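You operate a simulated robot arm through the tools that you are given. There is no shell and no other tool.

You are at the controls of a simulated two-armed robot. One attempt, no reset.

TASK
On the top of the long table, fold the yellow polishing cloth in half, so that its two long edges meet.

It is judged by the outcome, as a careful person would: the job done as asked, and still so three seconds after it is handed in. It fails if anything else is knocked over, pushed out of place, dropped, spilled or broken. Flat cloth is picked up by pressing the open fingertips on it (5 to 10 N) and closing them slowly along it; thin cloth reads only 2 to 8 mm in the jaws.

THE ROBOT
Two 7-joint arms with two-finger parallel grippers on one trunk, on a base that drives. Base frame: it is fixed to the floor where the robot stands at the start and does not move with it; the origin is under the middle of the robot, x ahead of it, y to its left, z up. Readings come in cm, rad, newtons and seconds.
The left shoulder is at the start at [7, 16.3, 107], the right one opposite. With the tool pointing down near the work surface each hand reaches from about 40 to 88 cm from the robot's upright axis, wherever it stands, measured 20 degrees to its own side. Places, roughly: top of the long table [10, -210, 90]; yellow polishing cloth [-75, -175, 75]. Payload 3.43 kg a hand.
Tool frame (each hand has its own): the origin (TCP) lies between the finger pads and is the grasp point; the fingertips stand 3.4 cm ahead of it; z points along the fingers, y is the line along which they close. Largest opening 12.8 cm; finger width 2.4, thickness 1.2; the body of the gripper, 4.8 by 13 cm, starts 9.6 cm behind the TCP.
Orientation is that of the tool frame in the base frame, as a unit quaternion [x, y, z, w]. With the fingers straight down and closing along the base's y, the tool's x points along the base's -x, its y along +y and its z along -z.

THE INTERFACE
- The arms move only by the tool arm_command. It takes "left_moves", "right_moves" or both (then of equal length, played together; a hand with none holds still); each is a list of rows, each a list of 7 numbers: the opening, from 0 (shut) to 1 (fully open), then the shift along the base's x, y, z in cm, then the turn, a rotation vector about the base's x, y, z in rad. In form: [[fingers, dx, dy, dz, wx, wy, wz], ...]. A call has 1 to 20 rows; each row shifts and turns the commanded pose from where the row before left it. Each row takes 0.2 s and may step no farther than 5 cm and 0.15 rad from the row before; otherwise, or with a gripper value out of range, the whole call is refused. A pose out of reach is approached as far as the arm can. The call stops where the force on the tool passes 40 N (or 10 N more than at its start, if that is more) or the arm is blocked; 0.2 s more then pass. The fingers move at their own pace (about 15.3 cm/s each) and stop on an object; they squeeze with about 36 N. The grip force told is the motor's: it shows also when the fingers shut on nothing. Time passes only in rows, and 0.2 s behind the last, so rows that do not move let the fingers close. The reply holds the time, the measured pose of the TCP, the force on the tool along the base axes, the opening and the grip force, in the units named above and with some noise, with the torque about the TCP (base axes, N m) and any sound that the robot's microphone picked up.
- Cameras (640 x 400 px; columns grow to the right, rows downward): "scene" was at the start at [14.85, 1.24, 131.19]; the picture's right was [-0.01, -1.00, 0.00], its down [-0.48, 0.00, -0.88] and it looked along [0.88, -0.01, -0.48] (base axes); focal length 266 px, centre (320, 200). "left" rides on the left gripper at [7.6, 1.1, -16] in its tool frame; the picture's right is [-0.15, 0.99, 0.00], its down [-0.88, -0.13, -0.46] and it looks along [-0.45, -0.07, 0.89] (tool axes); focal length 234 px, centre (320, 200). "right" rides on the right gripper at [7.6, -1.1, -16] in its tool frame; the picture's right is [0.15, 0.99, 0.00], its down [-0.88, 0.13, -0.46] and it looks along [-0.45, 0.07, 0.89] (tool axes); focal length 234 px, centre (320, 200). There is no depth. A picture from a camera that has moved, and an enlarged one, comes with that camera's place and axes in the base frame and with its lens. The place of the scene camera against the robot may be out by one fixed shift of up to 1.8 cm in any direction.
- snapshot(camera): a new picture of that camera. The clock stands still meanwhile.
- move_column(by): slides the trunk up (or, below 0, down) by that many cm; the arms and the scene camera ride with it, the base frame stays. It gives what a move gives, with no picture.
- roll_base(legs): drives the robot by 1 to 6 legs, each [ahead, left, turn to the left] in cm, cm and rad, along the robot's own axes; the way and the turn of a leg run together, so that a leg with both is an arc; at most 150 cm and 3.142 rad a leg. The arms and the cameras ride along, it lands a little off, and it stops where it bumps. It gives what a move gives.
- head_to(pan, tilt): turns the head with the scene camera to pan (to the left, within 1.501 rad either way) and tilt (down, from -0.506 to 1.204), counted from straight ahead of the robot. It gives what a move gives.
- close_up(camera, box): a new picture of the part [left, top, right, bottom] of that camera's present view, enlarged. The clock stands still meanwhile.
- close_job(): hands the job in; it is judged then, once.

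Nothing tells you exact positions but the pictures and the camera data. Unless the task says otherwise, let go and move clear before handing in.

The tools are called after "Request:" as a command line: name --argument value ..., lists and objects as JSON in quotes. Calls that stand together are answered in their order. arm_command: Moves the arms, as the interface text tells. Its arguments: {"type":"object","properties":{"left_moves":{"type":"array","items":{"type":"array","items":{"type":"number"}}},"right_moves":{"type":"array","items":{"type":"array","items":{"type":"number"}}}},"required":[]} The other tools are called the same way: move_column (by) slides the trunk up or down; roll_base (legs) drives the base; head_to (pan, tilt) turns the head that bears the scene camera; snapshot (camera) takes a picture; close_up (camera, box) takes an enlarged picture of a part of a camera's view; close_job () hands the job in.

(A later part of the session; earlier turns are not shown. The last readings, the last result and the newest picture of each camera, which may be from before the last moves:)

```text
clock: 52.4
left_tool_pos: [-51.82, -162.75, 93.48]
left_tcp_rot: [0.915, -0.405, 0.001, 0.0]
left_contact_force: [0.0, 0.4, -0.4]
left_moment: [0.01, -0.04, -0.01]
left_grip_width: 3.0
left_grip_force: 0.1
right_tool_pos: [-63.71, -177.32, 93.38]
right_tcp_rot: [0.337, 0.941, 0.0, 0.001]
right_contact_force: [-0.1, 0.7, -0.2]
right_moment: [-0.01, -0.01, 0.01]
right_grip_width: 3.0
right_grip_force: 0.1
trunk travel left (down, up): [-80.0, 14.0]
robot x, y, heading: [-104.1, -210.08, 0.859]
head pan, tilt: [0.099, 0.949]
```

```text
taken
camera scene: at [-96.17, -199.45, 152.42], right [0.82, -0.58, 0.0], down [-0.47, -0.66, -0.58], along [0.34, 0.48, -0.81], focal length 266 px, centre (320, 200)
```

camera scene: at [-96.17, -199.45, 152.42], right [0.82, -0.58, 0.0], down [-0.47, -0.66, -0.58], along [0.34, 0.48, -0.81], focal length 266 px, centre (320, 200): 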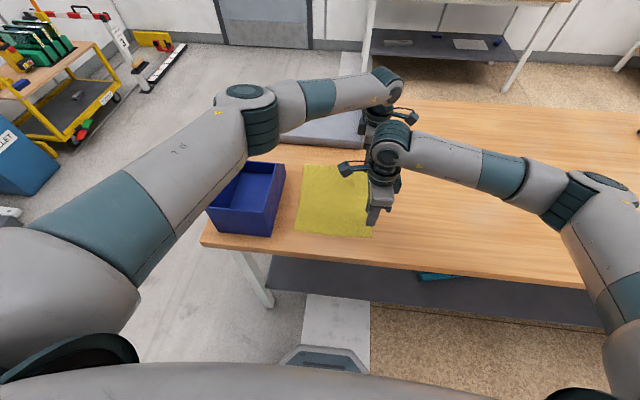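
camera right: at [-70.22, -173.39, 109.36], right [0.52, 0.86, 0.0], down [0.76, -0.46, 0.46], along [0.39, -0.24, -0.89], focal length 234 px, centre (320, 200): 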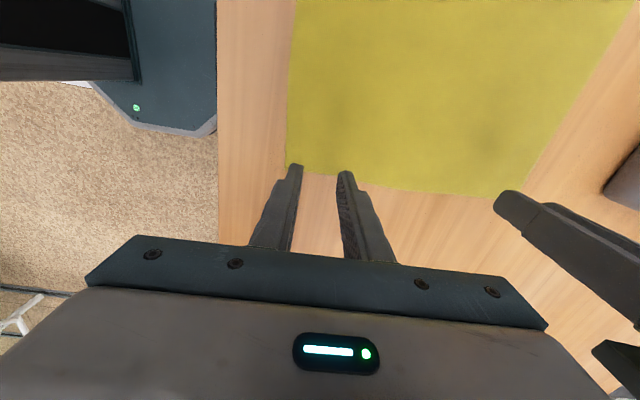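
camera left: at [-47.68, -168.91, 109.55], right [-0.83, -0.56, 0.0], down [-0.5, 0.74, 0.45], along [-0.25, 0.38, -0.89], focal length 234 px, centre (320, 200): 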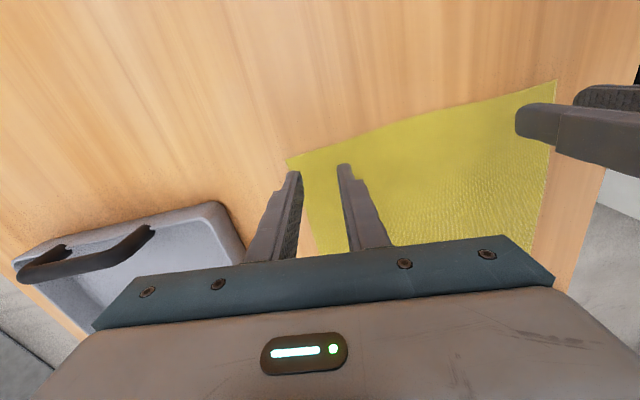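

Both hands sit right where intended (about 3 cm from the corners, ~1.2 cm inside the edge). I'll descend gently until the fingertips touch.

Request:
arm_command --right_moves '[[0.235, 0, 0, -1.2, 0, 0, 0], [0.235, 0, 0, -1.0, 0, 0, 0], [0.235, 0, 0, -0.4, 0, 0, 0], [0.235, 0, 0, -0.2, 0, 0, 0], [0.235, 0, 0, 0, 0, 0, 0]]' --left_moves '[[0.235, 0, 0, -1.2, 0, 0, 0], [0.235, 0, 0, -1.0, 0, 0, 0], [0.235, 0, 0, -0.4, 0, 0, 0], [0.235, 0, 0, -0.2, 0, 0, 0], [0.235, 0, 0, 0, 0, 0, 0]]'

```text
clock: 53.6
left_tool_pos: [-51.74, -162.77, 90.65]
left_tcp_rot: [0.915, -0.404, 0.001, 0.0]
left_contact_force: [0.2, -0.6, 0.7]
left_moment: [-0.02, 0.0, 0.02]
left_grip_width: 3.02
left_grip_force: 0.0
right_tool_pos: [-63.7, -177.31, 90.76]
right_tcp_rot: [0.338, 0.941, 0.0, 0.002]
right_contact_force: [-0.2, 0.4, -0.2]
right_moment: [0.03, 0.03, 0.02]
right_grip_width: 3.03
right_grip_force: 0.1
trunk travel left (down, up): [-80.0, 14.0]
robot x, y, heading: [-103.93, -210.23, 0.857]
head pan, tilt: [0.099, 0.949]
```

Request:
arm_command --right_moves '[[0.235, 0, 0, -0.15, 0, 0, 0], [0.235, 0, 0, -0.15, 0, 0, 0], [0.235, 0, 0, 0, 0, 0, 0]]' --left_moves '[[0.235, 0, 0, -0.15, 0, 0, 0], [0.235, 0, 0, -0.15, 0, 0, 0], [0.235, 0, 0, 0, 0, 0, 0]]'

```text
clock: 54.4
left_tool_pos: [-51.7, -162.83, 90.51]
left_tcp_rot: [0.914, -0.405, 0.001, 0.0]
left_contact_force: [0.9, -0.4, 0.5]
left_moment: [-0.04, 0.01, 0.02]
left_grip_width: 2.99
left_grip_force: 0.1
right_tool_pos: [-63.64, -177.15, 90.3]
right_tcp_rot: [0.338, 0.941, -0.001, 0.001]
right_contact_force: [-0.2, 0.3, 0.0]
right_moment: [0.0, 0.02, 0.01]
right_grip_width: 3.02
right_grip_force: 0.0
trunk travel left (down, up): [-80.0, 14.0]
robot x, y, heading: [-104.43, -210.31, 0.858]
head pan, tilt: [0.099, 0.949]
```

No contact yet at z ≈ 90.4; continuing down in millimetre steps.

Request:
arm_command --right_moves '[[0.235, 0, 0, -0.15, 0, 0, 0], [0.235, 0, 0, -0.15, 0, 0, 0], [0.235, 0, 0, 0, 0, 0, 0]]' --left_moves '[[0.235, 0, 0, -0.15, 0, 0, 0], [0.235, 0, 0, -0.15, 0, 0, 0], [0.235, 0, 0, 0, 0, 0, 0]]'

```text
clock: 55.2
left_tool_pos: [-51.74, -162.82, 90.21]
left_tcp_rot: [0.914, -0.405, 0.001, 0.0]
left_contact_force: [0.5, -0.2, 0.1]
left_moment: [0.0, 0.0, 0.02]
left_grip_width: 3.0
left_grip_force: 0.0
right_tool_pos: [-63.61, -177.25, 89.95]
right_tcp_rot: [0.337, 0.941, 0.0, 0.0]
right_contact_force: [0.0, -0.7, 0.7]
right_moment: [0.01, -0.02, 0.01]
right_grip_width: 3.0
right_grip_force: 0.1
trunk travel left (down, up): [-80.0, 14.0]
robot x, y, heading: [-104.22, -210.53, 0.859]
head pan, tilt: [0.099, 0.949]
```

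Request:
arm_command --right_moves '[[0.235, 0, 0, -0.15, 0, 0, 0], [0.235, 0, 0, -0.15, 0, 0, 0], [0.235, 0, 0, 0, 0, 0, 0]]' --left_moves '[[0.235, 0, 0, -0.15, 0, 0, 0], [0.235, 0, 0, -0.15, 0, 0, 0], [0.235, 0, 0, 0, 0, 0, 0]]'

Request:
snapshot --camera "right"

Request:
snapshot --camera "left"

```text
clock: 56.0
left_tool_pos: [-51.65, -162.77, 89.95]
left_tcp_rot: [0.915, -0.404, 0.0, 0.001]
left_contact_force: [0.1, 0.1, 0.1]
left_moment: [0.0, 0.01, 0.0]
left_grip_width: 3.01
left_grip_force: 0.0
right_tool_pos: [-63.55, -177.4, 89.78]
right_tcp_rot: [0.338, 0.941, 0.0, 0.001]
right_contact_force: [0.1, 0.1, 0.2]
right_moment: [-0.02, -0.01, -0.04]
right_grip_width: 2.98
right_grip_force: 0.0
trunk travel left (down, up): [-80.0, 14.0]
robot x, y, heading: [-104.41, -210.33, 0.86]
head pan, tilt: [0.099, 0.949]
```

```text
taken
camera right: at [-70.16, -173.31, 105.74], right [0.52, 0.86, 0.0], down [0.76, -0.46, 0.46], along [0.39, -0.24, -0.89], focal length 234 px, centre (320, 200)
```

right: 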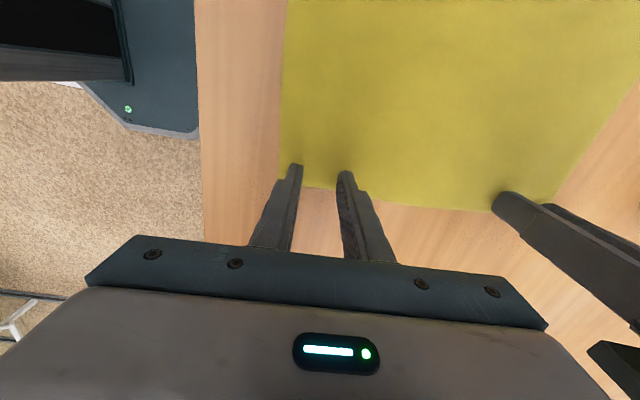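

```text
taken
camera left: at [-47.54, -168.94, 105.85], right [-0.83, -0.56, 0.0], down [-0.5, 0.74, 0.45], along [-0.25, 0.38, -0.89], focal length 234 px, centre (320, 200)
```

left: 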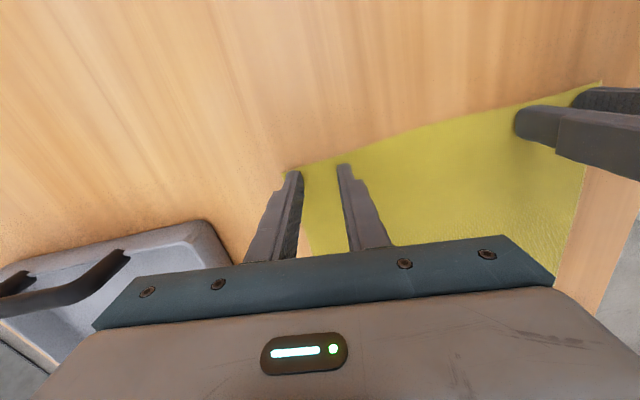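

Request:
arm_command --right_moves '[[0.235, 0, 0, -0.12, 0, 0, 0], [0.235, 0, 0, -0.12, 0, 0, 0], [0.235, 0, 0, -0.12, 0, 0, 0], [0.235, 0, 0, 0, 0, 0, 0]]' --left_moves '[[0.235, 0, 0, -0.12, 0, 0, 0], [0.235, 0, 0, -0.12, 0, 0, 0], [0.235, 0, 0, -0.12, 0, 0, 0], [0.235, 0, 0, 0, 0, 0, 0]]'

```text
clock: 57.0
left_tool_pos: [-51.74, -162.67, 89.65]
left_tcp_rot: [0.914, -0.406, 0.002, 0.001]
left_contact_force: [0.3, -0.4, -0.1]
left_moment: [0.02, 0.03, -0.03]
left_grip_width: 3.01
left_grip_force: 0.1
right_tool_pos: [-63.66, -177.27, 89.53]
right_tcp_rot: [0.338, 0.941, 0.001, 0.001]
right_contact_force: [0.5, -0.1, 10.7]
right_moment: [-0.11, 0.06, 0.01]
right_grip_width: 3.0
right_grip_force: 0.1
trunk travel left (down, up): [-80.0, 14.0]
robot x, y, heading: [-104.58, -210.37, 0.861]
head pan, tilt: [0.099, 0.949]
```

Right hand has contact (10.7 N). I'll ease it slightly and lower the left by a millimetre or so.

Request:
arm_command --right_moves '[[0.235, 0, 0, 0.03, 0, 0, 0], [0.235, 0, 0, 0, 0, 0, 0]]' --left_moves '[[0.235, 0, 0, -0.1, 0, 0, 0], [0.235, 0, 0, 0, 0, 0, 0]]'

```text
clock: 57.6
left_tool_pos: [-51.82, -162.64, 89.48]
left_tcp_rot: [0.915, -0.404, 0.002, 0.0]
left_contact_force: [-0.4, 0.1, 6.2]
left_moment: [0.0, -0.04, -0.03]
left_grip_width: 3.02
left_grip_force: 0.0
right_tool_pos: [-63.65, -177.22, 89.52]
right_tcp_rot: [0.338, 0.941, 0.001, 0.001]
right_contact_force: [1.6, 2.7, 8.3]
right_moment: [0.01, 0.0, 0.06]
right_grip_width: 2.97
right_grip_force: 0.1
trunk travel left (down, up): [-80.0, 14.0]
robot x, y, heading: [-104.44, -210.12, 0.86]
head pan, tilt: [0.099, 0.949]
```

Both fingertips press with 6–8 N. Now closing both grippers slowly along the cloth.

Request:
arm_command --right_moves '[[0.22, 0, 0, 0, 0, 0, 0], [0.205, 0, 0, 0, 0, 0, 0], [0.19, 0, 0, 0, 0, 0, 0], [0.175, 0, 0, 0, 0, 0, 0], [0.16, 0, 0, 0, 0, 0, 0], [0.145, 0, 0, 0, 0, 0, 0], [0.13, 0, 0, 0, 0, 0, 0], [0.115, 0, 0, 0, 0, 0, 0], [0.1, 0, 0, 0, 0, 0, 0], [0.085, 0, 0, 0, 0, 0, 0], [0.07, 0, 0, 0, 0, 0, 0], [0.055, 0, 0, 0, 0, 0, 0], [0.04, 0, 0, 0, 0, 0, 0], [0.025, 0, 0, 0, 0, 0, 0], [0.01, 0, 0, 0, 0, 0, 0], [0, 0, 0, 0, 0, 0, 0], [0, 0, 0, 0, 0, 0, 0]]' --left_moves '[[0.22, 0, 0, 0, 0, 0, 0], [0.205, 0, 0, 0, 0, 0, 0], [0.19, 0, 0, 0, 0, 0, 0], [0.175, 0, 0, 0, 0, 0, 0], [0.16, 0, 0, 0, 0, 0, 0], [0.145, 0, 0, 0, 0, 0, 0], [0.13, 0, 0, 0, 0, 0, 0], [0.115, 0, 0, 0, 0, 0, 0], [0.1, 0, 0, 0, 0, 0, 0], [0.085, 0, 0, 0, 0, 0, 0], [0.07, 0, 0, 0, 0, 0, 0], [0.055, 0, 0, 0, 0, 0, 0], [0.04, 0, 0, 0, 0, 0, 0], [0.025, 0, 0, 0, 0, 0, 0], [0.01, 0, 0, 0, 0, 0, 0], [0, 0, 0, 0, 0, 0, 0], [0, 0, 0, 0, 0, 0, 0]]'

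Request:
snapshot --camera "right"

Request:
snapshot --camera "left"

```text
clock: 61.2
left_tool_pos: [-51.73, -162.75, 89.46]
left_tcp_rot: [0.914, -0.405, 0.0, 0.0]
left_contact_force: [-11.1, -12.4, 17.5]
left_moment: [-0.41, 0.32, -0.02]
left_grip_width: 0.18
left_grip_force: 36.0
right_tool_pos: [-63.62, -177.2, 89.54]
right_tcp_rot: [0.337, 0.941, 0.001, 0.001]
right_contact_force: [11.9, 13.9, 0.0]
right_moment: [0.52, -0.44, 0.01]
right_grip_width: 0.17
right_grip_force: 35.8
trunk travel left (down, up): [-80.0, 14.0]
robot x, y, heading: [-104.52, -210.41, 0.854]
head pan, tilt: [0.099, 0.949]
```

```text
taken
camera right: at [-70.24, -173.33, 105.54], right [0.52, 0.86, 0.0], down [0.76, -0.46, 0.46], along [0.39, -0.23, -0.89], focal length 234 px, centre (320, 200)
```

right: 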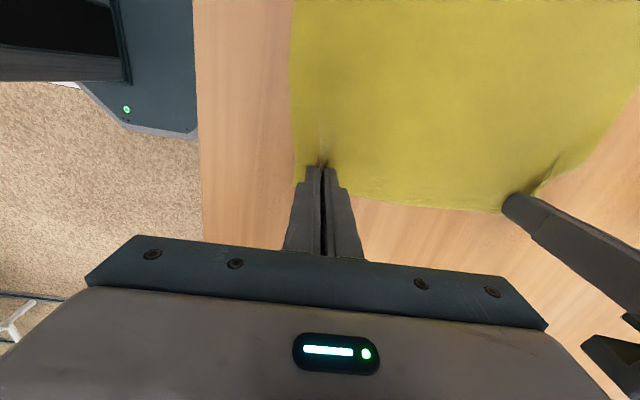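

```text
taken
camera left: at [-47.73, -169.03, 105.51], right [-0.83, -0.56, 0.0], down [-0.5, 0.74, 0.45], along [-0.25, 0.38, -0.89], focal length 234 px, centre (320, 200)
```

left: 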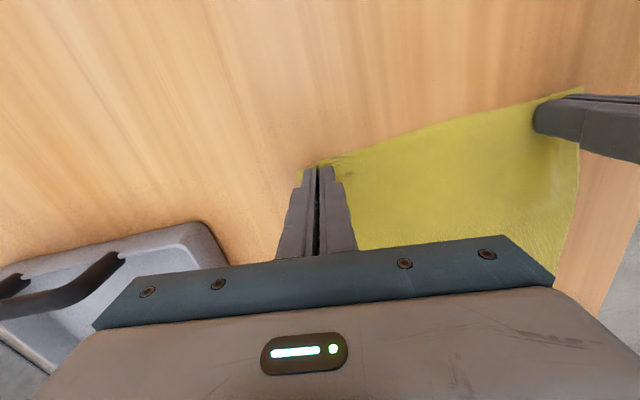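

Both jaws read about 1.8 mm with the cloth taut between them (±17 N along the edge), so both have hold. I'll ease the hands toward each other a little and lift slightly to check.

Request:
arm_command --right_moves '[[0, 0.13, 0.15, 0.1, 0, 0, 0], [0, 0.13, 0.15, 0.2, 0, 0, 0], [0, 0.06, 0.08, 0.5, 0, 0, 0], [0, 0, 0, 0.7, 0, 0, 0], [0, 0, 0, 0, 0, 0, 0]]' --left_moves '[[0, -0.13, -0.15, 0.1, 0, 0, 0], [0, -0.13, -0.15, 0.2, 0, 0, 0], [0, -0.06, -0.08, 0.5, 0, 0, 0], [0, 0, 0, 0.7, 0, 0, 0], [0, 0, 0, 0, 0, 0, 0]]'

Request:
snapshot --camera "right"

Request:
snapshot --camera "left"

Request:
close_up --camera "scene" --box '[260, 120, 440, 260]'

```text
clock: 62.4
left_tool_pos: [-52.0, -162.93, 90.9]
left_tcp_rot: [0.915, -0.404, 0.001, 0.001]
left_contact_force: [-0.4, 0.5, -0.2]
left_moment: [-0.03, 0.01, -0.02]
left_grip_width: 0.21
left_grip_force: 35.9
right_tool_pos: [-63.4, -176.95, 90.8]
right_tcp_rot: [0.338, 0.941, -0.001, 0.0]
right_contact_force: [1.1, 1.0, -0.5]
right_moment: [0.02, -0.02, 0.0]
right_grip_width: 0.18
right_grip_force: 35.5
trunk travel left (down, up): [-80.0, 14.0]
robot x, y, heading: [-104.05, -210.62, 0.859]
head pan, tilt: [0.099, 0.949]
```

```text
taken
camera right: at [-69.82, -172.9, 106.92], right [0.52, 0.86, 0.0], down [0.76, -0.46, 0.46], along [0.39, -0.24, -0.89], focal length 234 px, centre (320, 200)
```

right: 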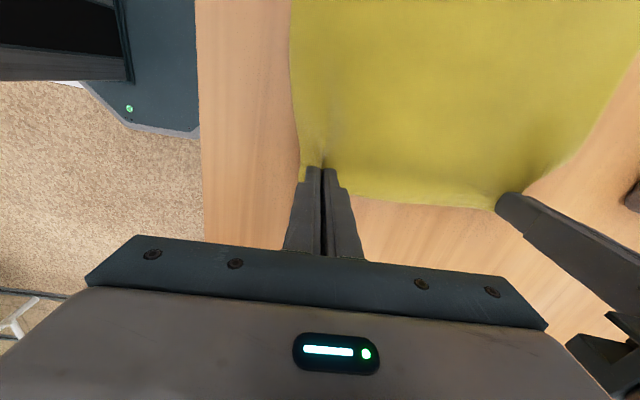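

```text
taken
camera left: at [-47.91, -169.21, 106.87], right [-0.83, -0.56, 0.0], down [-0.5, 0.74, 0.45], along [-0.25, 0.38, -0.89], focal length 234 px, centre (320, 200)
```

left: 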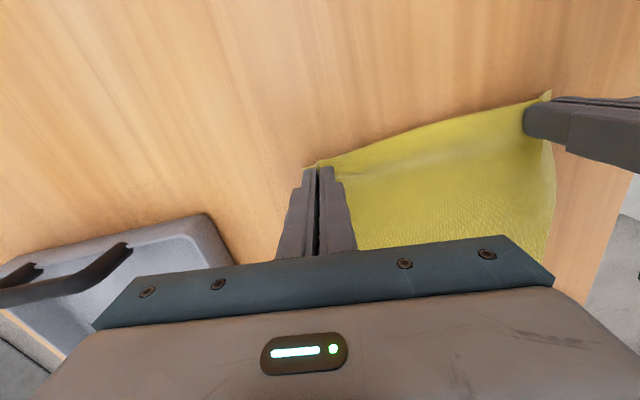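

```text
2.86 times, centred on (350, 190) of scene
camera zoom: at [-96.09, -199.42, 152.41], right [0.82, -0.58, 0.0], down [-0.47, -0.66, -0.58], along [0.34, 0.48, -0.81], focal length 760 px, centre (234, 229)
```

zoom: 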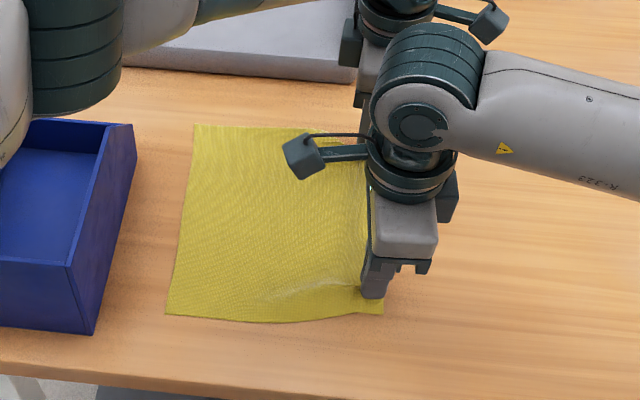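

The cloth lifts with both hands, but the pads hold a full 2.4 cm strip of the edge, which could end up tucked backward after folding. I'll set it back down flat, open, and re-grip with only ~0.7 cm of overlap so the edge itself is the hinge.

Request:
arm_command --right_moves '[[0, 0, 0, -0.7, 0, 0, 0], [0, -0.1, -0.12, -0.4, 0, 0, 0], [0, -0.1, -0.12, -0.15, 0, 0, 0], [0.05, 0, 0, 0, 0, 0, 0], [0.1, 0, 0, 0, 0, 0, 0], [0.15, 0, 0, 0, 0, 0, 0], [0.2, 0, 0, 0, 0, 0, 0], [0.25, 0, 0, 0, 0, 0, 0], [0.25, 0, 0, 0.5, 0, 0, 0], [0.25, 0, 0, 2.5, 0, 0, 0], [0.25, 0, 0, 3, 0, 0, 0], [0.25, 0, 0, 0, 0, 0, 0]]' --left_moves '[[0, 0, 0, -0.7, 0, 0, 0], [0, 0.1, 0.12, -0.4, 0, 0, 0], [0, 0.1, 0.12, -0.25, 0, 0, 0], [0.05, 0, 0, 0, 0, 0, 0], [0.1, 0, 0, 0, 0, 0, 0], [0.15, 0, 0, 0, 0, 0, 0], [0.2, 0, 0, 0, 0, 0, 0], [0.25, 0, 0, 0, 0, 0, 0], [0.25, 0, 0, 0.5, 0, 0, 0], [0.25, 0, 0, 2.5, 0, 0, 0], [0.25, 0, 0, 3, 0, 0, 0], [0.25, 0, 0, 0, 0, 0, 0]]'

Request:
snapshot --camera "right"

Request:
snapshot --camera "left"

Request:
close_up --camera "scene" --box '[260, 120, 440, 260]'

```text
clock: 65.0
left_tool_pos: [-51.82, -162.82, 95.53]
left_tcp_rot: [0.914, -0.405, 0.001, 0.001]
left_contact_force: [0.6, -0.6, -0.4]
left_moment: [-0.01, 0.05, -0.01]
left_grip_width: 3.22
left_grip_force: 0.1
right_tool_pos: [-63.54, -177.25, 95.82]
right_tcp_rot: [0.338, 0.941, -0.001, 0.0]
right_contact_force: [0.3, -0.4, 0.2]
right_moment: [-0.01, 0.02, 0.0]
right_grip_width: 3.2
right_grip_force: 0.1
trunk travel left (down, up): [-80.0, 14.0]
robot x, y, heading: [-104.26, -210.31, 0.856]
head pan, tilt: [0.099, 0.949]
```

```text
taken
camera right: at [-70.06, -173.28, 111.71], right [0.52, 0.86, 0.0], down [0.76, -0.46, 0.46], along [0.39, -0.24, -0.89], focal length 234 px, centre (320, 200)
```

right: 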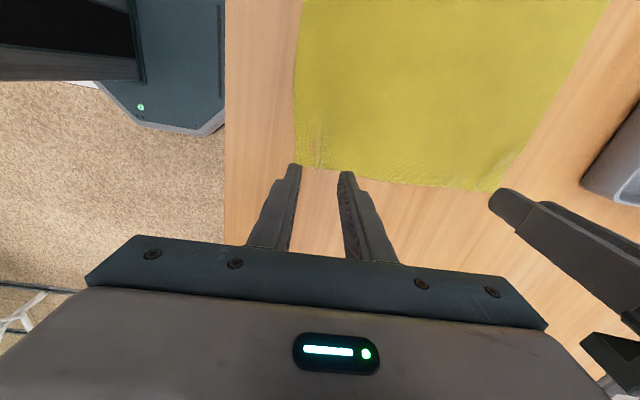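

```text
taken
camera left: at [-47.62, -168.93, 111.52], right [-0.83, -0.56, 0.0], down [-0.5, 0.74, 0.45], along [-0.25, 0.38, -0.89], focal length 234 px, centre (320, 200)
```

left: 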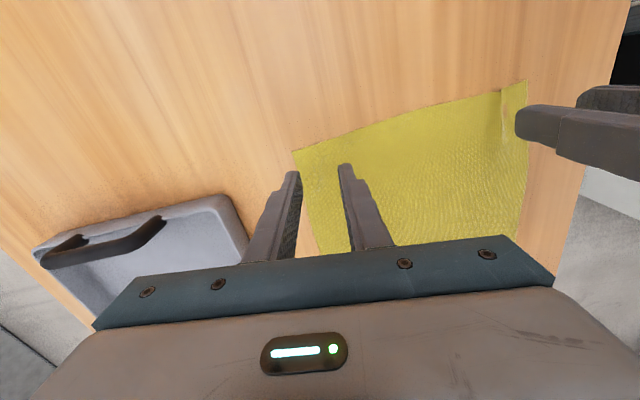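

```text
2.86 times, centred on (350, 190) of scene
camera zoom: at [-96.04, -199.41, 152.4], right [0.82, -0.58, 0.0], down [-0.47, -0.66, -0.58], along [0.34, 0.48, -0.81], focal length 760 px, centre (234, 229)
```

zoom: 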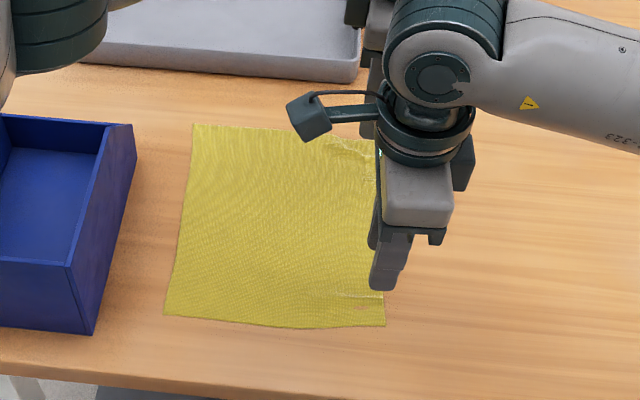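

The cloth relaxed nearly flat. Now shifting both hands outward so the pads overlap the edge by only about 0.8 cm, then descending again.

Request:
arm_command --right_moves '[[0.235, 0.87, -0.33, 0, 0, 0, 0.01], [0.235, 0.86, -0.32, -1.5, 0, 0, 0.01], [0.235, 0, 0, -2.5, 0, 0, 0], [0.235, 0, 0, -1.5, 0, 0, 0], [0.235, 0, 0, 0, 0, 0, 0]]' --left_moves '[[0.235, 0.65, -0.53, 0, 0, 0, 0.01], [0.235, 0.64, -0.53, -1.5, 0, 0, 0.01], [0.235, 0, 0, -2.5, 0, 0, 0], [0.235, 0, 0, -1.3, 0, 0, 0], [0.235, 0, 0, 0, 0, 0, 0]]'

Request:
snapshot --camera "right"

Request:
snapshot --camera "left"

```text
clock: 66.2
left_tool_pos: [-50.6, -163.97, 90.42]
left_tcp_rot: [0.918, -0.396, 0.001, 0.001]
left_contact_force: [-0.5, -0.1, -0.5]
left_moment: [0.02, -0.01, 0.0]
left_grip_width: 3.02
left_grip_force: 0.0
right_tool_pos: [-61.77, -178.0, 90.22]
right_tcp_rot: [0.328, 0.945, 0.0, 0.0]
right_contact_force: [0.0, -0.1, 0.4]
right_moment: [0.03, 0.0, 0.02]
right_grip_width: 3.01
right_grip_force: 0.1
trunk travel left (down, up): [-80.0, 14.0]
robot x, y, heading: [-104.56, -210.55, 0.854]
head pan, tilt: [0.099, 0.949]
```

```text
taken
camera right: at [-68.34, -174.15, 106.26], right [0.5, 0.87, 0.0], down [0.77, -0.44, 0.46], along [0.4, -0.23, -0.89], focal length 234 px, centre (320, 200)
```

right: 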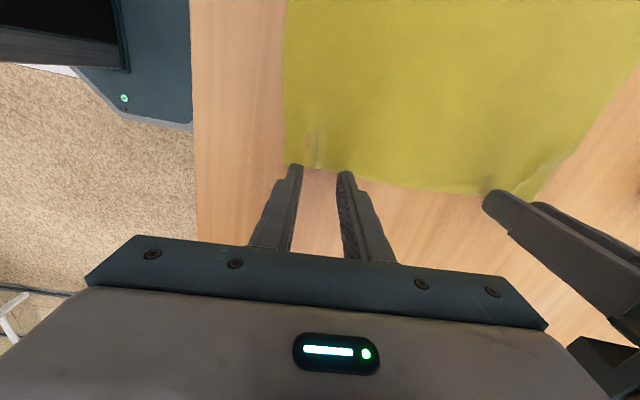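

```text
taken
camera left: at [-46.34, -170.02, 106.28], right [-0.82, -0.57, 0.0], down [-0.51, 0.73, 0.45], along [-0.26, 0.37, -0.89], focal length 234 px, centre (320, 200)
```

left: 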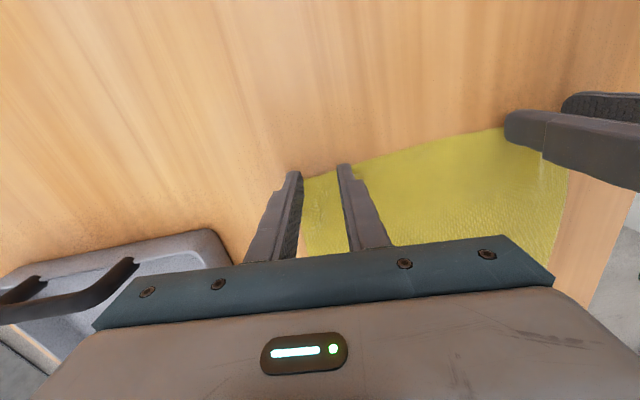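

Overlap now looks right (~0.8–1 cm each). Pressing down gently.

Request:
arm_command --right_moves '[[0.235, 0, 0, -0.3, 0, 0, 0], [0.235, 0, 0, -0.2, 0, 0, 0], [0.235, 0, 0, -0.1, 0, 0, 0], [0.235, 0, 0, 0, 0, 0, 0]]' --left_moves '[[0.235, 0.15, -0.12, -0.4, 0, 0, 0], [0.235, 0, 0, -0.3, 0, 0, 0], [0.235, 0, 0, -0.1, 0, 0, 0], [0.235, 0, 0, 0, 0, 0, 0]]'

```text
clock: 67.2
left_tool_pos: [-50.34, -164.05, 89.48]
left_tcp_rot: [0.919, -0.395, 0.002, -0.001]
left_contact_force: [-0.1, 1.0, 4.5]
left_moment: [0.06, 0.05, -0.02]
left_grip_width: 3.01
left_grip_force: 0.1
right_tool_pos: [-61.82, -177.77, 89.49]
right_tcp_rot: [0.328, 0.945, 0.0, 0.001]
right_contact_force: [0.3, 0.3, 0.0]
right_moment: [0.01, 0.0, 0.03]
right_grip_width: 3.01
right_grip_force: 0.1
trunk travel left (down, up): [-80.0, 14.0]
robot x, y, heading: [-104.44, -210.88, 0.851]
head pan, tilt: [0.099, 0.949]
```

Request:
arm_command --right_moves '[[0.235, 0, 0, -0.1, 0, 0, 0], [0.235, 0, 0, 0, 0, 0, 0]]' --left_moves '[[0.235, 0, 0, -0.03, 0, 0, 0], [0.235, 0, 0, 0, 0, 0, 0]]'

```text
clock: 67.8
left_tool_pos: [-50.5, -164.18, 89.45]
left_tcp_rot: [0.918, -0.396, 0.001, -0.001]
left_contact_force: [1.3, 1.6, 8.0]
left_moment: [0.03, 0.12, -0.04]
left_grip_width: 2.95
left_grip_force: 0.0
right_tool_pos: [-61.92, -177.72, 89.51]
right_tcp_rot: [0.328, 0.945, 0.001, 0.001]
right_contact_force: [1.2, -0.1, 6.2]
right_moment: [0.01, 0.03, -0.02]
right_grip_width: 3.0
right_grip_force: 0.0
trunk travel left (down, up): [-80.0, 14.0]
robot x, y, heading: [-104.33, -210.18, 0.858]
head pan, tilt: [0.099, 0.949]
```

Request:
arm_command --right_moves '[[0.22, 0.013, 0.015, 0, 0, 0, 0], [0.205, 0.013, 0.015, 0, 0, 0, 0], [0.19, 0.013, 0.015, 0, 0, 0, 0], [0.175, 0.013, 0.015, 0, 0, 0, 0], [0.16, 0.013, 0.015, 0, 0, 0, 0], [0.145, 0.013, 0.015, 0, 0, 0, 0], [0.13, 0.013, 0.015, 0, 0, 0, 0], [0.115, 0.013, 0.015, 0, 0, 0, 0], [0.1, 0.013, 0.015, 0, 0, 0, 0], [0.085, 0.013, 0.015, 0, 0, 0, 0], [0.07, 0.013, 0.015, 0, 0, 0, 0], [0.055, 0.013, 0.015, 0, 0, 0, 0], [0.04, 0.013, 0.015, 0, 0, 0, 0], [0.025, 0.013, 0.015, 0, 0, 0, 0], [0.01, 0.013, 0.015, 0, 0, 0, 0], [0, 0.013, 0.015, 0, 0, 0, 0], [0, 0, 0, 0, 0, 0, 0]]' --left_moves '[[0.22, -0.013, -0.015, 0, 0, 0, 0], [0.205, -0.013, -0.015, 0, 0, 0, 0], [0.19, -0.013, -0.015, 0, 0, 0, 0], [0.175, -0.013, -0.015, 0, 0, 0, 0], [0.16, -0.013, -0.015, 0, 0, 0, 0], [0.145, -0.013, -0.015, 0, 0, 0, 0], [0.13, -0.013, -0.015, 0, 0, 0, 0], [0.115, -0.013, -0.015, 0, 0, 0, 0], [0.1, -0.013, -0.015, 0, 0, 0, 0], [0.085, -0.013, -0.015, 0, 0, 0, 0], [0.07, -0.013, -0.015, 0, 0, 0, 0], [0.055, -0.013, -0.015, 0, 0, 0, 0], [0.04, -0.013, -0.015, 0, 0, 0, 0], [0.025, -0.013, -0.015, 0, 0, 0, 0], [0.01, -0.013, -0.015, 0, 0, 0, 0], [0, -0.013, -0.015, 0, 0, 0, 0], [0, 0, 0, 0, 0, 0, 0]]'

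Request:
snapshot --camera "right"

Request:
snapshot --camera "left"

```text
clock: 71.4
left_tool_pos: [-50.58, -164.26, 89.51]
left_tcp_rot: [0.919, -0.395, 0.001, 0.0]
left_contact_force: [2.1, 1.0, 14.7]
left_moment: [0.12, 0.03, -0.05]
left_grip_width: 0.17
left_grip_force: 36.1
right_tool_pos: [-61.84, -177.75, 89.41]
right_tcp_rot: [0.328, 0.945, 0.001, 0.001]
right_contact_force: [0.1, -0.1, 1.6]
right_moment: [0.0, 0.02, -0.04]
right_grip_width: 0.14
right_grip_force: 35.9
trunk travel left (down, up): [-80.0, 14.0]
robot x, y, heading: [-104.3, -210.4, 0.858]
head pan, tilt: [0.099, 0.949]
```

```text
taken
camera right: at [-68.33, -173.88, 105.52], right [0.5, 0.87, 0.0], down [0.77, -0.44, 0.46], along [0.4, -0.23, -0.89], focal length 234 px, centre (320, 200)
```

right: 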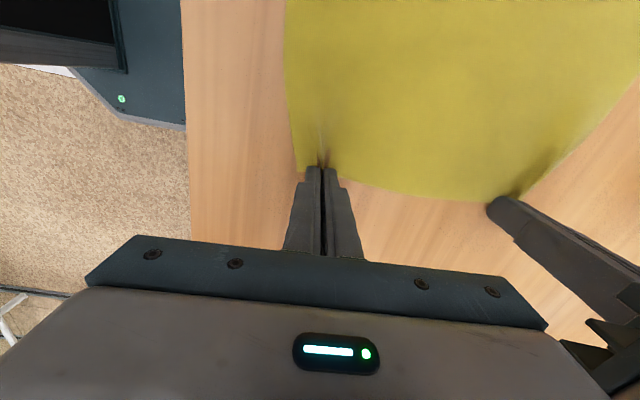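

```text
taken
camera left: at [-46.38, -170.46, 105.5], right [-0.82, -0.57, 0.0], down [-0.51, 0.73, 0.45], along [-0.26, 0.37, -0.89], focal length 234 px, centre (320, 200)
```

left: 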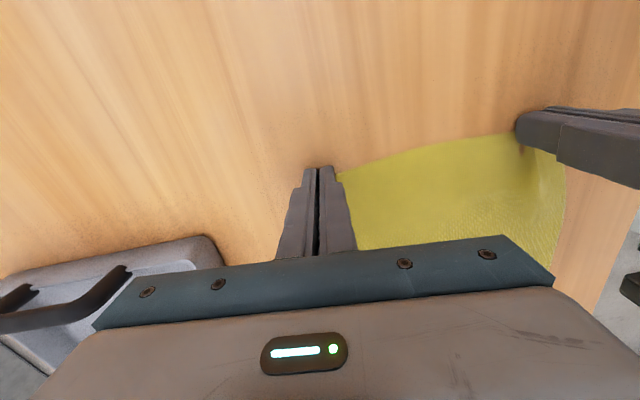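

Both jaws closed on something thin (1.4–1.7 mm). Lifting 1.5 cm to verify both hold the edge.

Request:
arm_command --right_moves '[[0, 0, 0, 0.3, 0, 0, 0], [0, 0, 0, 0.6, 0, 0, 0], [0, 0, 0, 0.9, 0, 0, 0], [0, 0, 0, 0, 0, 0, 0]]' --left_moves '[[0, 0, 0, 0.3, 0, 0, 0], [0, 0, 0, 0.6, 0, 0, 0], [0, 0, 0, 0.9, 0, 0, 0], [0, 0, 0, 0, 0, 0, 0]]'

Request:
snapshot --camera "right"

Request:
snapshot --camera "left"

Request:
close_up --camera "scene" --box '[260, 120, 440, 260]'

```text
clock: 72.4
left_tool_pos: [-50.55, -164.17, 91.2]
left_tcp_rot: [0.918, -0.396, 0.001, 0.0]
left_contact_force: [-0.1, -0.3, 0.9]
left_moment: [0.0, 0.03, 0.0]
left_grip_width: 0.16
left_grip_force: 36.1
right_tool_pos: [-61.81, -177.53, 91.18]
right_tcp_rot: [0.328, 0.945, -0.001, 0.001]
right_contact_force: [0.3, 0.1, 0.1]
right_moment: [0.0, -0.02, 0.0]
right_grip_width: 0.16
right_grip_force: 36.1
trunk travel left (down, up): [-80.0, 14.0]
robot x, y, heading: [-104.73, -210.66, 0.86]
head pan, tilt: [0.099, 0.949]
```

```text
taken
camera right: at [-68.25, -173.79, 107.2], right [0.5, 0.87, 0.0], down [0.77, -0.44, 0.46], along [0.4, -0.23, -0.89], focal length 234 px, centre (320, 200)
```

right: 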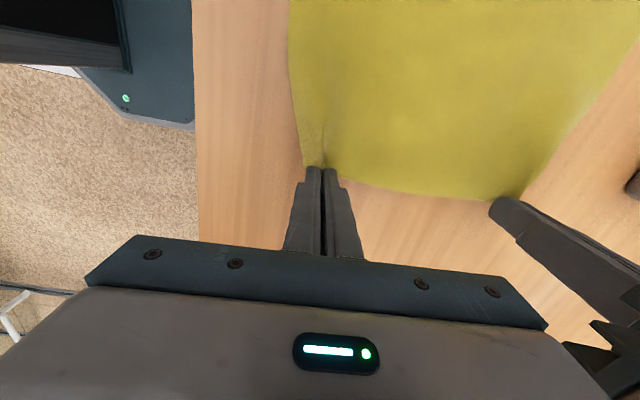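

```text
taken
camera left: at [-46.23, -170.28, 107.22], right [-0.82, -0.57, 0.0], down [-0.51, 0.73, 0.45], along [-0.26, 0.37, -0.89], focal length 234 px, centre (320, 200)
```

left: 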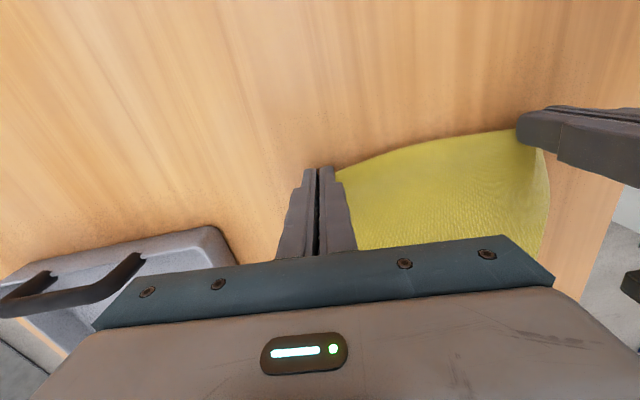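

```text
2.86 times, centred on (350, 190) of scene
camera zoom: at [-96.07, -199.41, 152.4], right [0.82, -0.58, 0.0], down [-0.47, -0.66, -0.58], along [0.34, 0.48, -0.81], focal length 760 px, centre (234, 229)
```

zoom: 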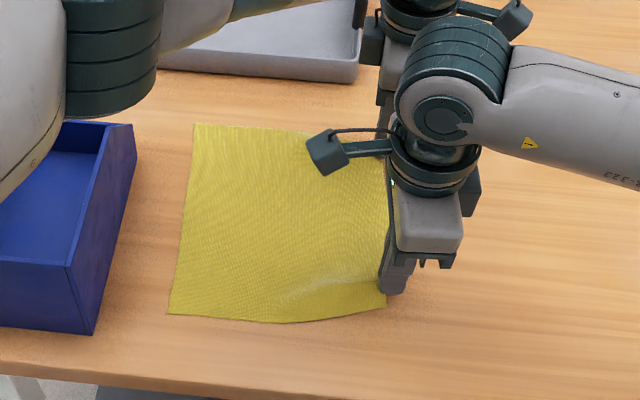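

Both hands hold the right long edge. Now I swing it up and over in an arc toward the left, first to the top of the arc.

Request:
arm_command --right_moves '[[0, -0.18, 0.15, 0.41, 0, 0, 0], [0, -0.317, 0.262, 1.37, 0, 0, 0], [0, -0.468, 0.387, 1.29, 0, 0, 0], [0, -0.609, 0.503, 1.2, 0, 0, 0], [0, -0.74, 0.612, 1.09, 0, 0, 0], [0, -0.856, 0.707, 0.95, 0, 0, 0], [0, -0.956, 0.79, 0.79, 0, 0, 0], [0, -1.033, 0.854, 0.62, 0, 0, 0], [0, -1.095, 0.905, 0.44, 0, 0, 0], [0, -1.133, 0.936, 0.24, 0, 0, 0], [0, -1.149, 0.949, 0.06, 0, 0, 0], [0, 0, 0, 0, 0, 0, 0]]' --left_moves '[[0, -0.18, 0.15, 0.41, 0, 0, 0], [0, -0.317, 0.262, 1.37, 0, 0, 0], [0, -0.468, 0.387, 1.29, 0, 0, 0], [0, -0.609, 0.503, 1.2, 0, 0, 0], [0, -0.74, 0.612, 1.09, 0, 0, 0], [0, -0.856, 0.707, 0.95, 0, 0, 0], [0, -0.956, 0.79, 0.79, 0, 0, 0], [0, -1.033, 0.854, 0.62, 0, 0, 0], [0, -1.095, 0.905, 0.44, 0, 0, 0], [0, -1.133, 0.936, 0.24, 0, 0, 0], [0, -1.149, 0.949, 0.06, 0, 0, 0], [0, 0, 0, 0, 0, 0, 0]]'

Request:
snapshot --camera "right"

Request:
snapshot --camera "left"

Request:
snapshot --camera "scene"

```text
clock: 75.0
left_tool_pos: [-59.01, -157.23, 99.65]
left_tcp_rot: [0.918, -0.396, 0.0, -0.001]
left_contact_force: [0.3, -0.5, -0.1]
left_moment: [0.03, 0.01, 0.02]
left_grip_width: 0.15
left_grip_force: 35.5
right_tool_pos: [-70.1, -170.36, 99.69]
right_tcp_rot: [0.329, 0.944, -0.001, 0.001]
right_contact_force: [0.5, 0.2, -0.3]
right_moment: [0.0, 0.0, -0.01]
right_grip_width: 0.16
right_grip_force: 36.0
trunk travel left (down, up): [-80.0, 14.0]
robot x, y, heading: [-104.23, -210.74, 0.858]
head pan, tilt: [0.099, 0.949]
```

```text
taken
camera right: at [-76.67, -166.67, 115.66], right [0.5, 0.87, 0.0], down [0.77, -0.44, 0.46], along [0.4, -0.23, -0.89], focal length 234 px, centre (320, 200)
```

right: 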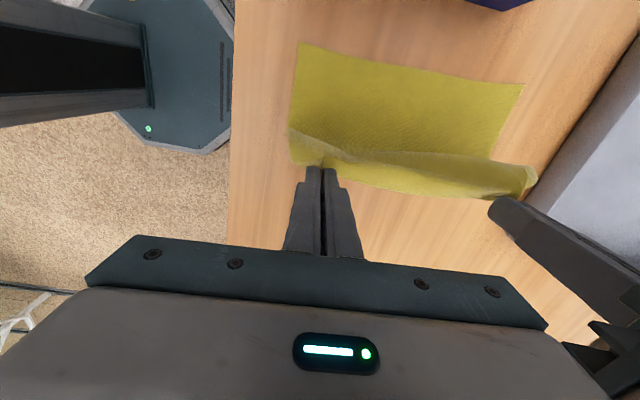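

```text
taken
camera left: at [-54.72, -163.25, 115.71], right [-0.82, -0.57, 0.0], down [-0.51, 0.73, 0.45], along [-0.26, 0.37, -0.89], focal length 234 px, centre (320, 200)
```

left: 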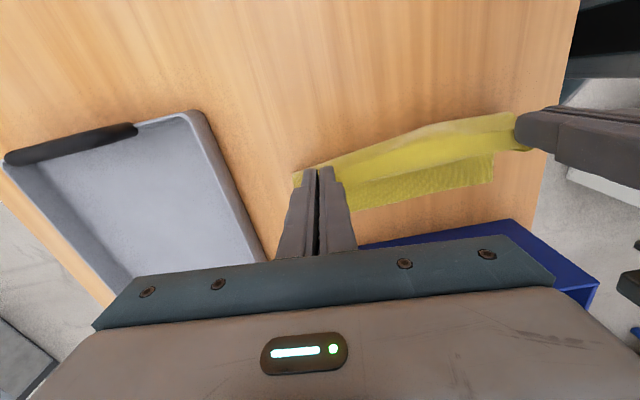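

```text
taken
camera scene: at [-96.04, -199.49, 152.41], right [0.82, -0.58, 0.0], down [-0.47, -0.66, -0.58], along [0.34, 0.48, -0.81], focal length 266 px, centre (320, 200)
```

scene: 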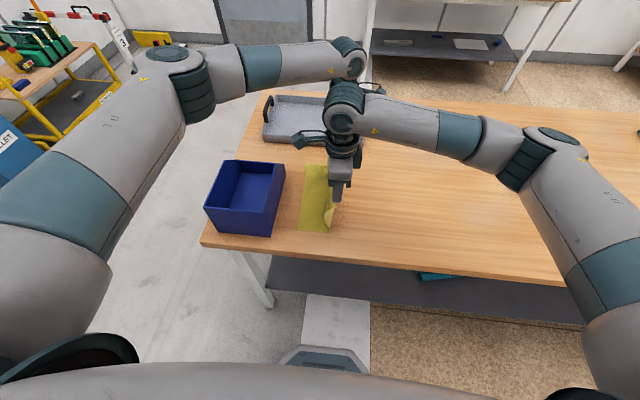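

The cloth hangs cleanly at mid-fold. I'll zoom in with the same frame as before to verify the stationary half has not slid.

Request:
close_up --camera "scene" --box '[260, 120, 440, 260]'

Request:
close_up --camera "right" --box '[260, 20, 560, 220]'

```text
2.86 times, centred on (350, 190) of scene
camera zoom: at [-96.04, -199.49, 152.41], right [0.82, -0.58, 0.0], down [-0.47, -0.66, -0.58], along [0.34, 0.48, -0.81], focal length 760 px, centre (234, 229)
```

zoom: 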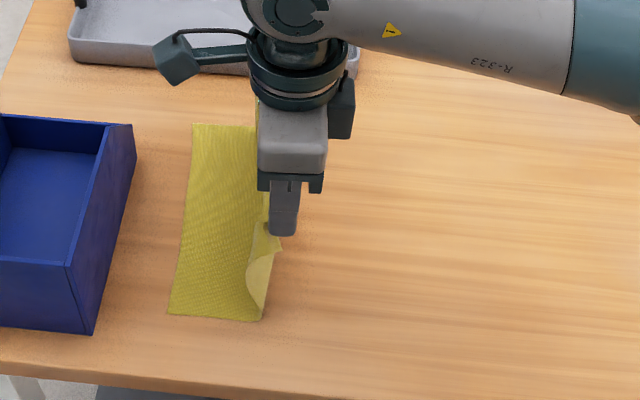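

```text
2.00 times, centred on (410, 120) of right
camera zoom: at [-76.67, -166.67, 115.66], right [0.5, 0.87, 0.0], down [0.77, -0.44, 0.46], along [0.4, -0.23, -0.89], focal length 468 px, centre (140, 360)
```

zoom: 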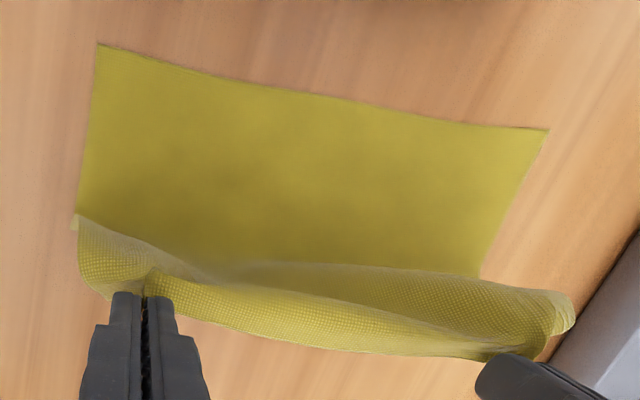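

The stationary half has not moved. Continuing the arc over to the left side and down to about 4 cm above the table.

Request:
arm_command --right_moves '[[0, -1.149, 0.949, -0.15, 0, 0, 0], [0, -1.11, 0.917, -0.34, 0, 0, 0], [0, -1.072, 0.885, -0.53, 0, 0, 0], [0, -0.995, 0.822, -0.71, 0, 0, 0], [0, -0.91, 0.752, -0.88, 0, 0, 0], [0, -0.802, 0.662, -1.02, 0, 0, 0], [0, -0.671, 0.554, -1.14, 0, 0, 0], [0, -0.54, 0.446, -1.26, 0, 0, 0], [0, 0, 0, 0, 0, 0, 0]]' --left_moves '[[0, -1.149, 0.949, -0.15, 0, 0, 0], [0, -1.11, 0.917, -0.34, 0, 0, 0], [0, -1.072, 0.885, -0.53, 0, 0, 0], [0, -0.995, 0.822, -0.71, 0, 0, 0], [0, -0.91, 0.752, -0.88, 0, 0, 0], [0, -0.802, 0.662, -1.02, 0, 0, 0], [0, -0.671, 0.554, -1.14, 0, 0, 0], [0, -0.54, 0.446, -1.26, 0, 0, 0], [0, 0, 0, 0, 0, 0, 0]]'

Request:
snapshot --camera "right"

Request:
snapshot --camera "left"

Request:
close_up --camera "scene" --box '[200, 100, 400, 260]'

```text
clock: 77.0
left_tool_pos: [-66.26, -151.08, 93.82]
left_tcp_rot: [0.918, -0.395, 0.001, 0.0]
left_contact_force: [0.1, 0.0, -0.2]
left_moment: [0.03, 0.03, 0.02]
left_grip_width: 0.16
left_grip_force: 36.4
right_tool_pos: [-77.39, -164.67, 93.73]
right_tcp_rot: [0.328, 0.945, -0.001, 0.001]
right_contact_force: [-1.0, 1.0, -0.1]
right_moment: [-0.02, -0.01, -0.02]
right_grip_width: 0.17
right_grip_force: 35.9
trunk travel left (down, up): [-80.0, 14.0]
robot x, y, heading: [-104.34, -210.53, 0.858]
head pan, tilt: [0.099, 0.949]
```

```text
taken
camera right: at [-83.89, -160.89, 109.67], right [0.5, 0.87, 0.0], down [0.77, -0.44, 0.46], along [0.4, -0.23, -0.89], focal length 234 px, centre (320, 200)
```

right: 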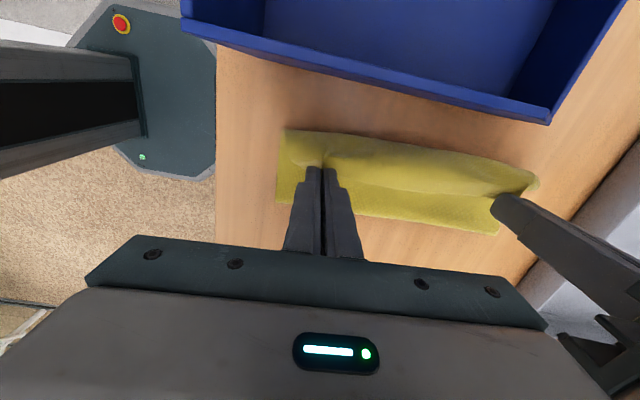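

```text
taken
camera left: at [-62.06, -157.15, 109.64], right [-0.82, -0.57, 0.0], down [-0.51, 0.73, 0.45], along [-0.26, 0.37, -0.89], focal length 234 px, centre (320, 200)
```

left: 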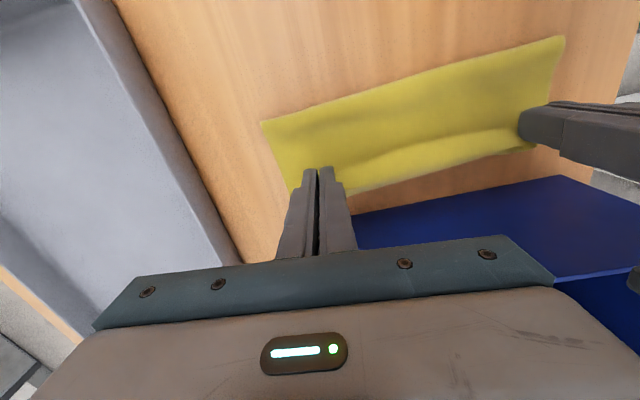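

```text
2.50 times, centred on (300, 180) of scene
camera zoom: at [-96.1, -199.46, 152.41], right [0.82, -0.58, 0.0], down [-0.47, -0.66, -0.58], along [0.34, 0.48, -0.81], focal length 665 px, centre (370, 250)
```

zoom: 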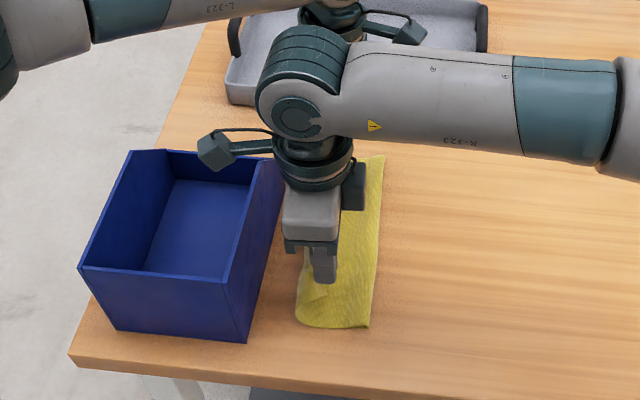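

Request:
close_up --camera "right" --box '[250, 100, 570, 260]'

Request:
close_up --camera "left" --box '[240, 20, 600, 220]'

Request:
close_up --camera "scene" --box '[270, 150, 370, 250]'

```text
2.00 times, centred on (410, 180) of right
camera zoom: at [-83.89, -160.89, 109.67], right [0.5, 0.87, 0.0], down [0.77, -0.44, 0.46], along [0.4, -0.23, -0.89], focal length 468 px, centre (140, 240)
```

zoom: 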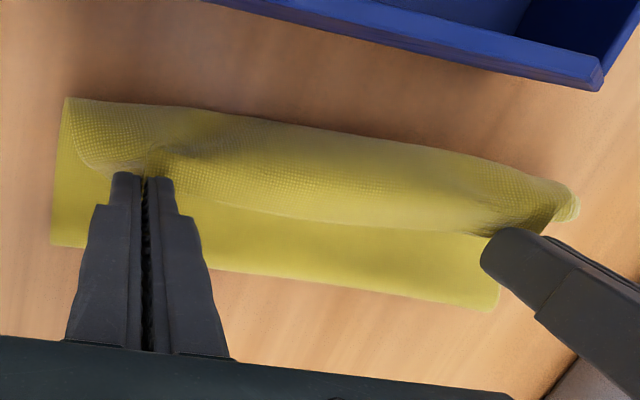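

```text
1.78 times, centred on (420, 120) of left
camera zoom: at [-62.06, -157.15, 109.64], right [-0.82, -0.57, 0.0], down [-0.51, 0.73, 0.45], along [-0.26, 0.37, -0.89], focal length 416 px, centre (142, 342)
```

zoom: 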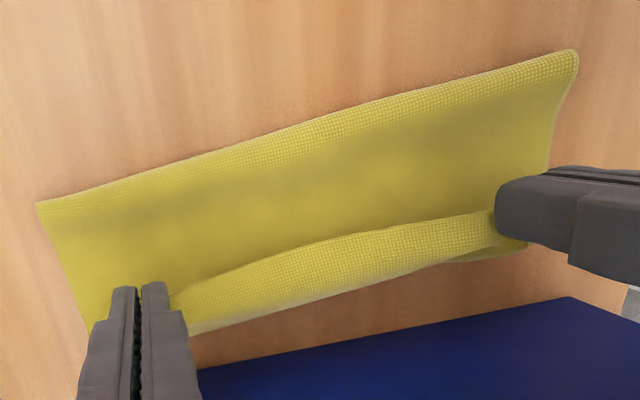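

```text
4.00 times, centred on (320, 200) of scene
camera zoom: at [-96.1, -199.46, 152.41], right [0.82, -0.58, 0.0], down [-0.47, -0.66, -0.58], along [0.34, 0.48, -0.81], focal length 1064 px, centre (320, 200)
```

zoom: 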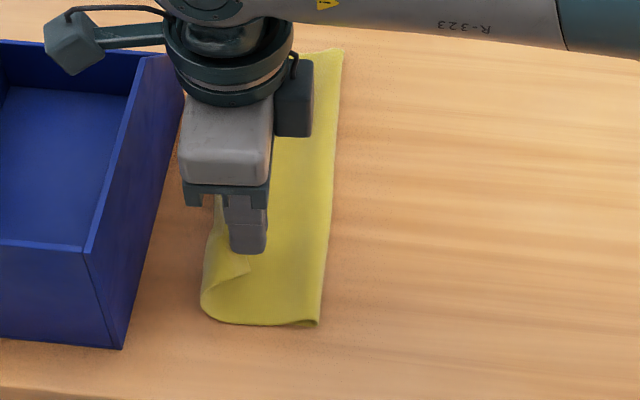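

The pinch holds the edge pointing the wrong way (the sheet leaves the pads toward the left), so the cloth bulges and the crease rolls off-centre. I'll not release here; instead I'll reverse the arc, lay it flat again, and re-grip with the jaws closing across the edge so the sheet hangs straight down from the fingers.

Request:
arm_command --right_moves '[[0, 0.54, -0.446, 1.26, 0, 0, 0], [0, 0.671, -0.554, 1.14, 0, 0, 0], [0, 0.802, -0.662, 1.02, 0, 0, 0], [0, 0.91, -0.752, 0.88, 0, 0, 0], [0, 0.995, -0.822, 0.71, 0, 0, 0], [0, 1.072, -0.885, 0.53, 0, 0, 0], [0, 1.11, -0.917, 0.34, 0, 0, 0], [0, 1.149, -0.949, 0.15, 0, 0, 0], [0, 1.149, -0.949, -0.06, 0, 0, 0], [0, 1.133, -0.936, -0.24, 0, 0, 0], [0, 1.095, -0.905, -0.44, 0, 0, 0], [0, 1.033, -0.854, -0.62, 0, 0, 0], [0, 0.956, -0.79, -0.79, 0, 0, 0], [0, 0.856, -0.707, -0.95, 0, 0, 0], [0, 0.74, -0.612, -1.09, 0, 0, 0], [0, 0.609, -0.503, -1.2, 0, 0, 0], [0, 0.468, -0.387, -1.29, 0, 0, 0], [0, 0.317, -0.262, -1.37, 0, 0, 0], [0, 0.18, -0.15, -0.41, 0, 0, 0], [0, 0, 0, 0, 0, 0, 0]]' --left_moves '[[0, 0.54, -0.446, 1.26, 0, 0, 0], [0, 0.671, -0.554, 1.14, 0, 0, 0], [0, 0.802, -0.662, 1.02, 0, 0, 0], [0, 0.91, -0.752, 0.88, 0, 0, 0], [0, 0.995, -0.822, 0.71, 0, 0, 0], [0, 1.072, -0.885, 0.53, 0, 0, 0], [0, 1.11, -0.917, 0.34, 0, 0, 0], [0, 1.149, -0.949, 0.15, 0, 0, 0], [0, 1.149, -0.949, -0.06, 0, 0, 0], [0, 1.133, -0.936, -0.24, 0, 0, 0], [0, 1.095, -0.905, -0.44, 0, 0, 0], [0, 1.033, -0.854, -0.62, 0, 0, 0], [0, 0.956, -0.79, -0.79, 0, 0, 0], [0, 0.856, -0.707, -0.95, 0, 0, 0], [0, 0.74, -0.612, -1.09, 0, 0, 0], [0, 0.609, -0.503, -1.2, 0, 0, 0], [0, 0.468, -0.387, -1.29, 0, 0, 0], [0, 0.317, -0.262, -1.37, 0, 0, 0], [0, 0.18, -0.15, -0.41, 0, 0, 0], [0, 0, 0, 0, 0, 0, 0]]'

Request:
close_up --camera "scene" --box '[260, 120, 440, 260]'

```text
clock: 81.2
left_tool_pos: [-50.63, -164.13, 91.28]
left_tcp_rot: [0.919, -0.395, 0.001, 0.0]
left_contact_force: [0.3, -0.5, 0.5]
left_moment: [0.01, 0.0, 0.0]
left_grip_width: 0.17
left_grip_force: 36.1
right_tool_pos: [-61.81, -177.74, 91.46]
right_tcp_rot: [0.328, 0.945, -0.001, 0.001]
right_contact_force: [0.0, 0.5, 0.7]
right_moment: [0.03, 0.01, 0.01]
right_grip_width: 0.16
right_grip_force: 35.5
trunk travel left (down, up): [-80.0, 14.0]
robot x, y, heading: [-104.52, -210.66, 0.856]
head pan, tilt: [0.099, 0.949]
```

```text
2.86 times, centred on (350, 190) of scene
camera zoom: at [-96.13, -199.42, 152.41], right [0.82, -0.58, 0.0], down [-0.47, -0.66, -0.58], along [0.34, 0.48, -0.81], focal length 760 px, centre (234, 229)
```

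zoom: 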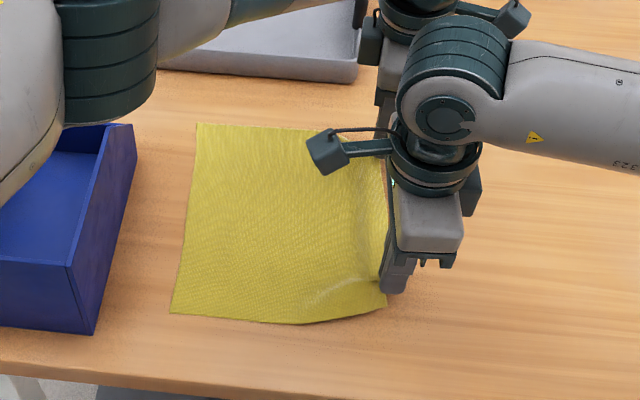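

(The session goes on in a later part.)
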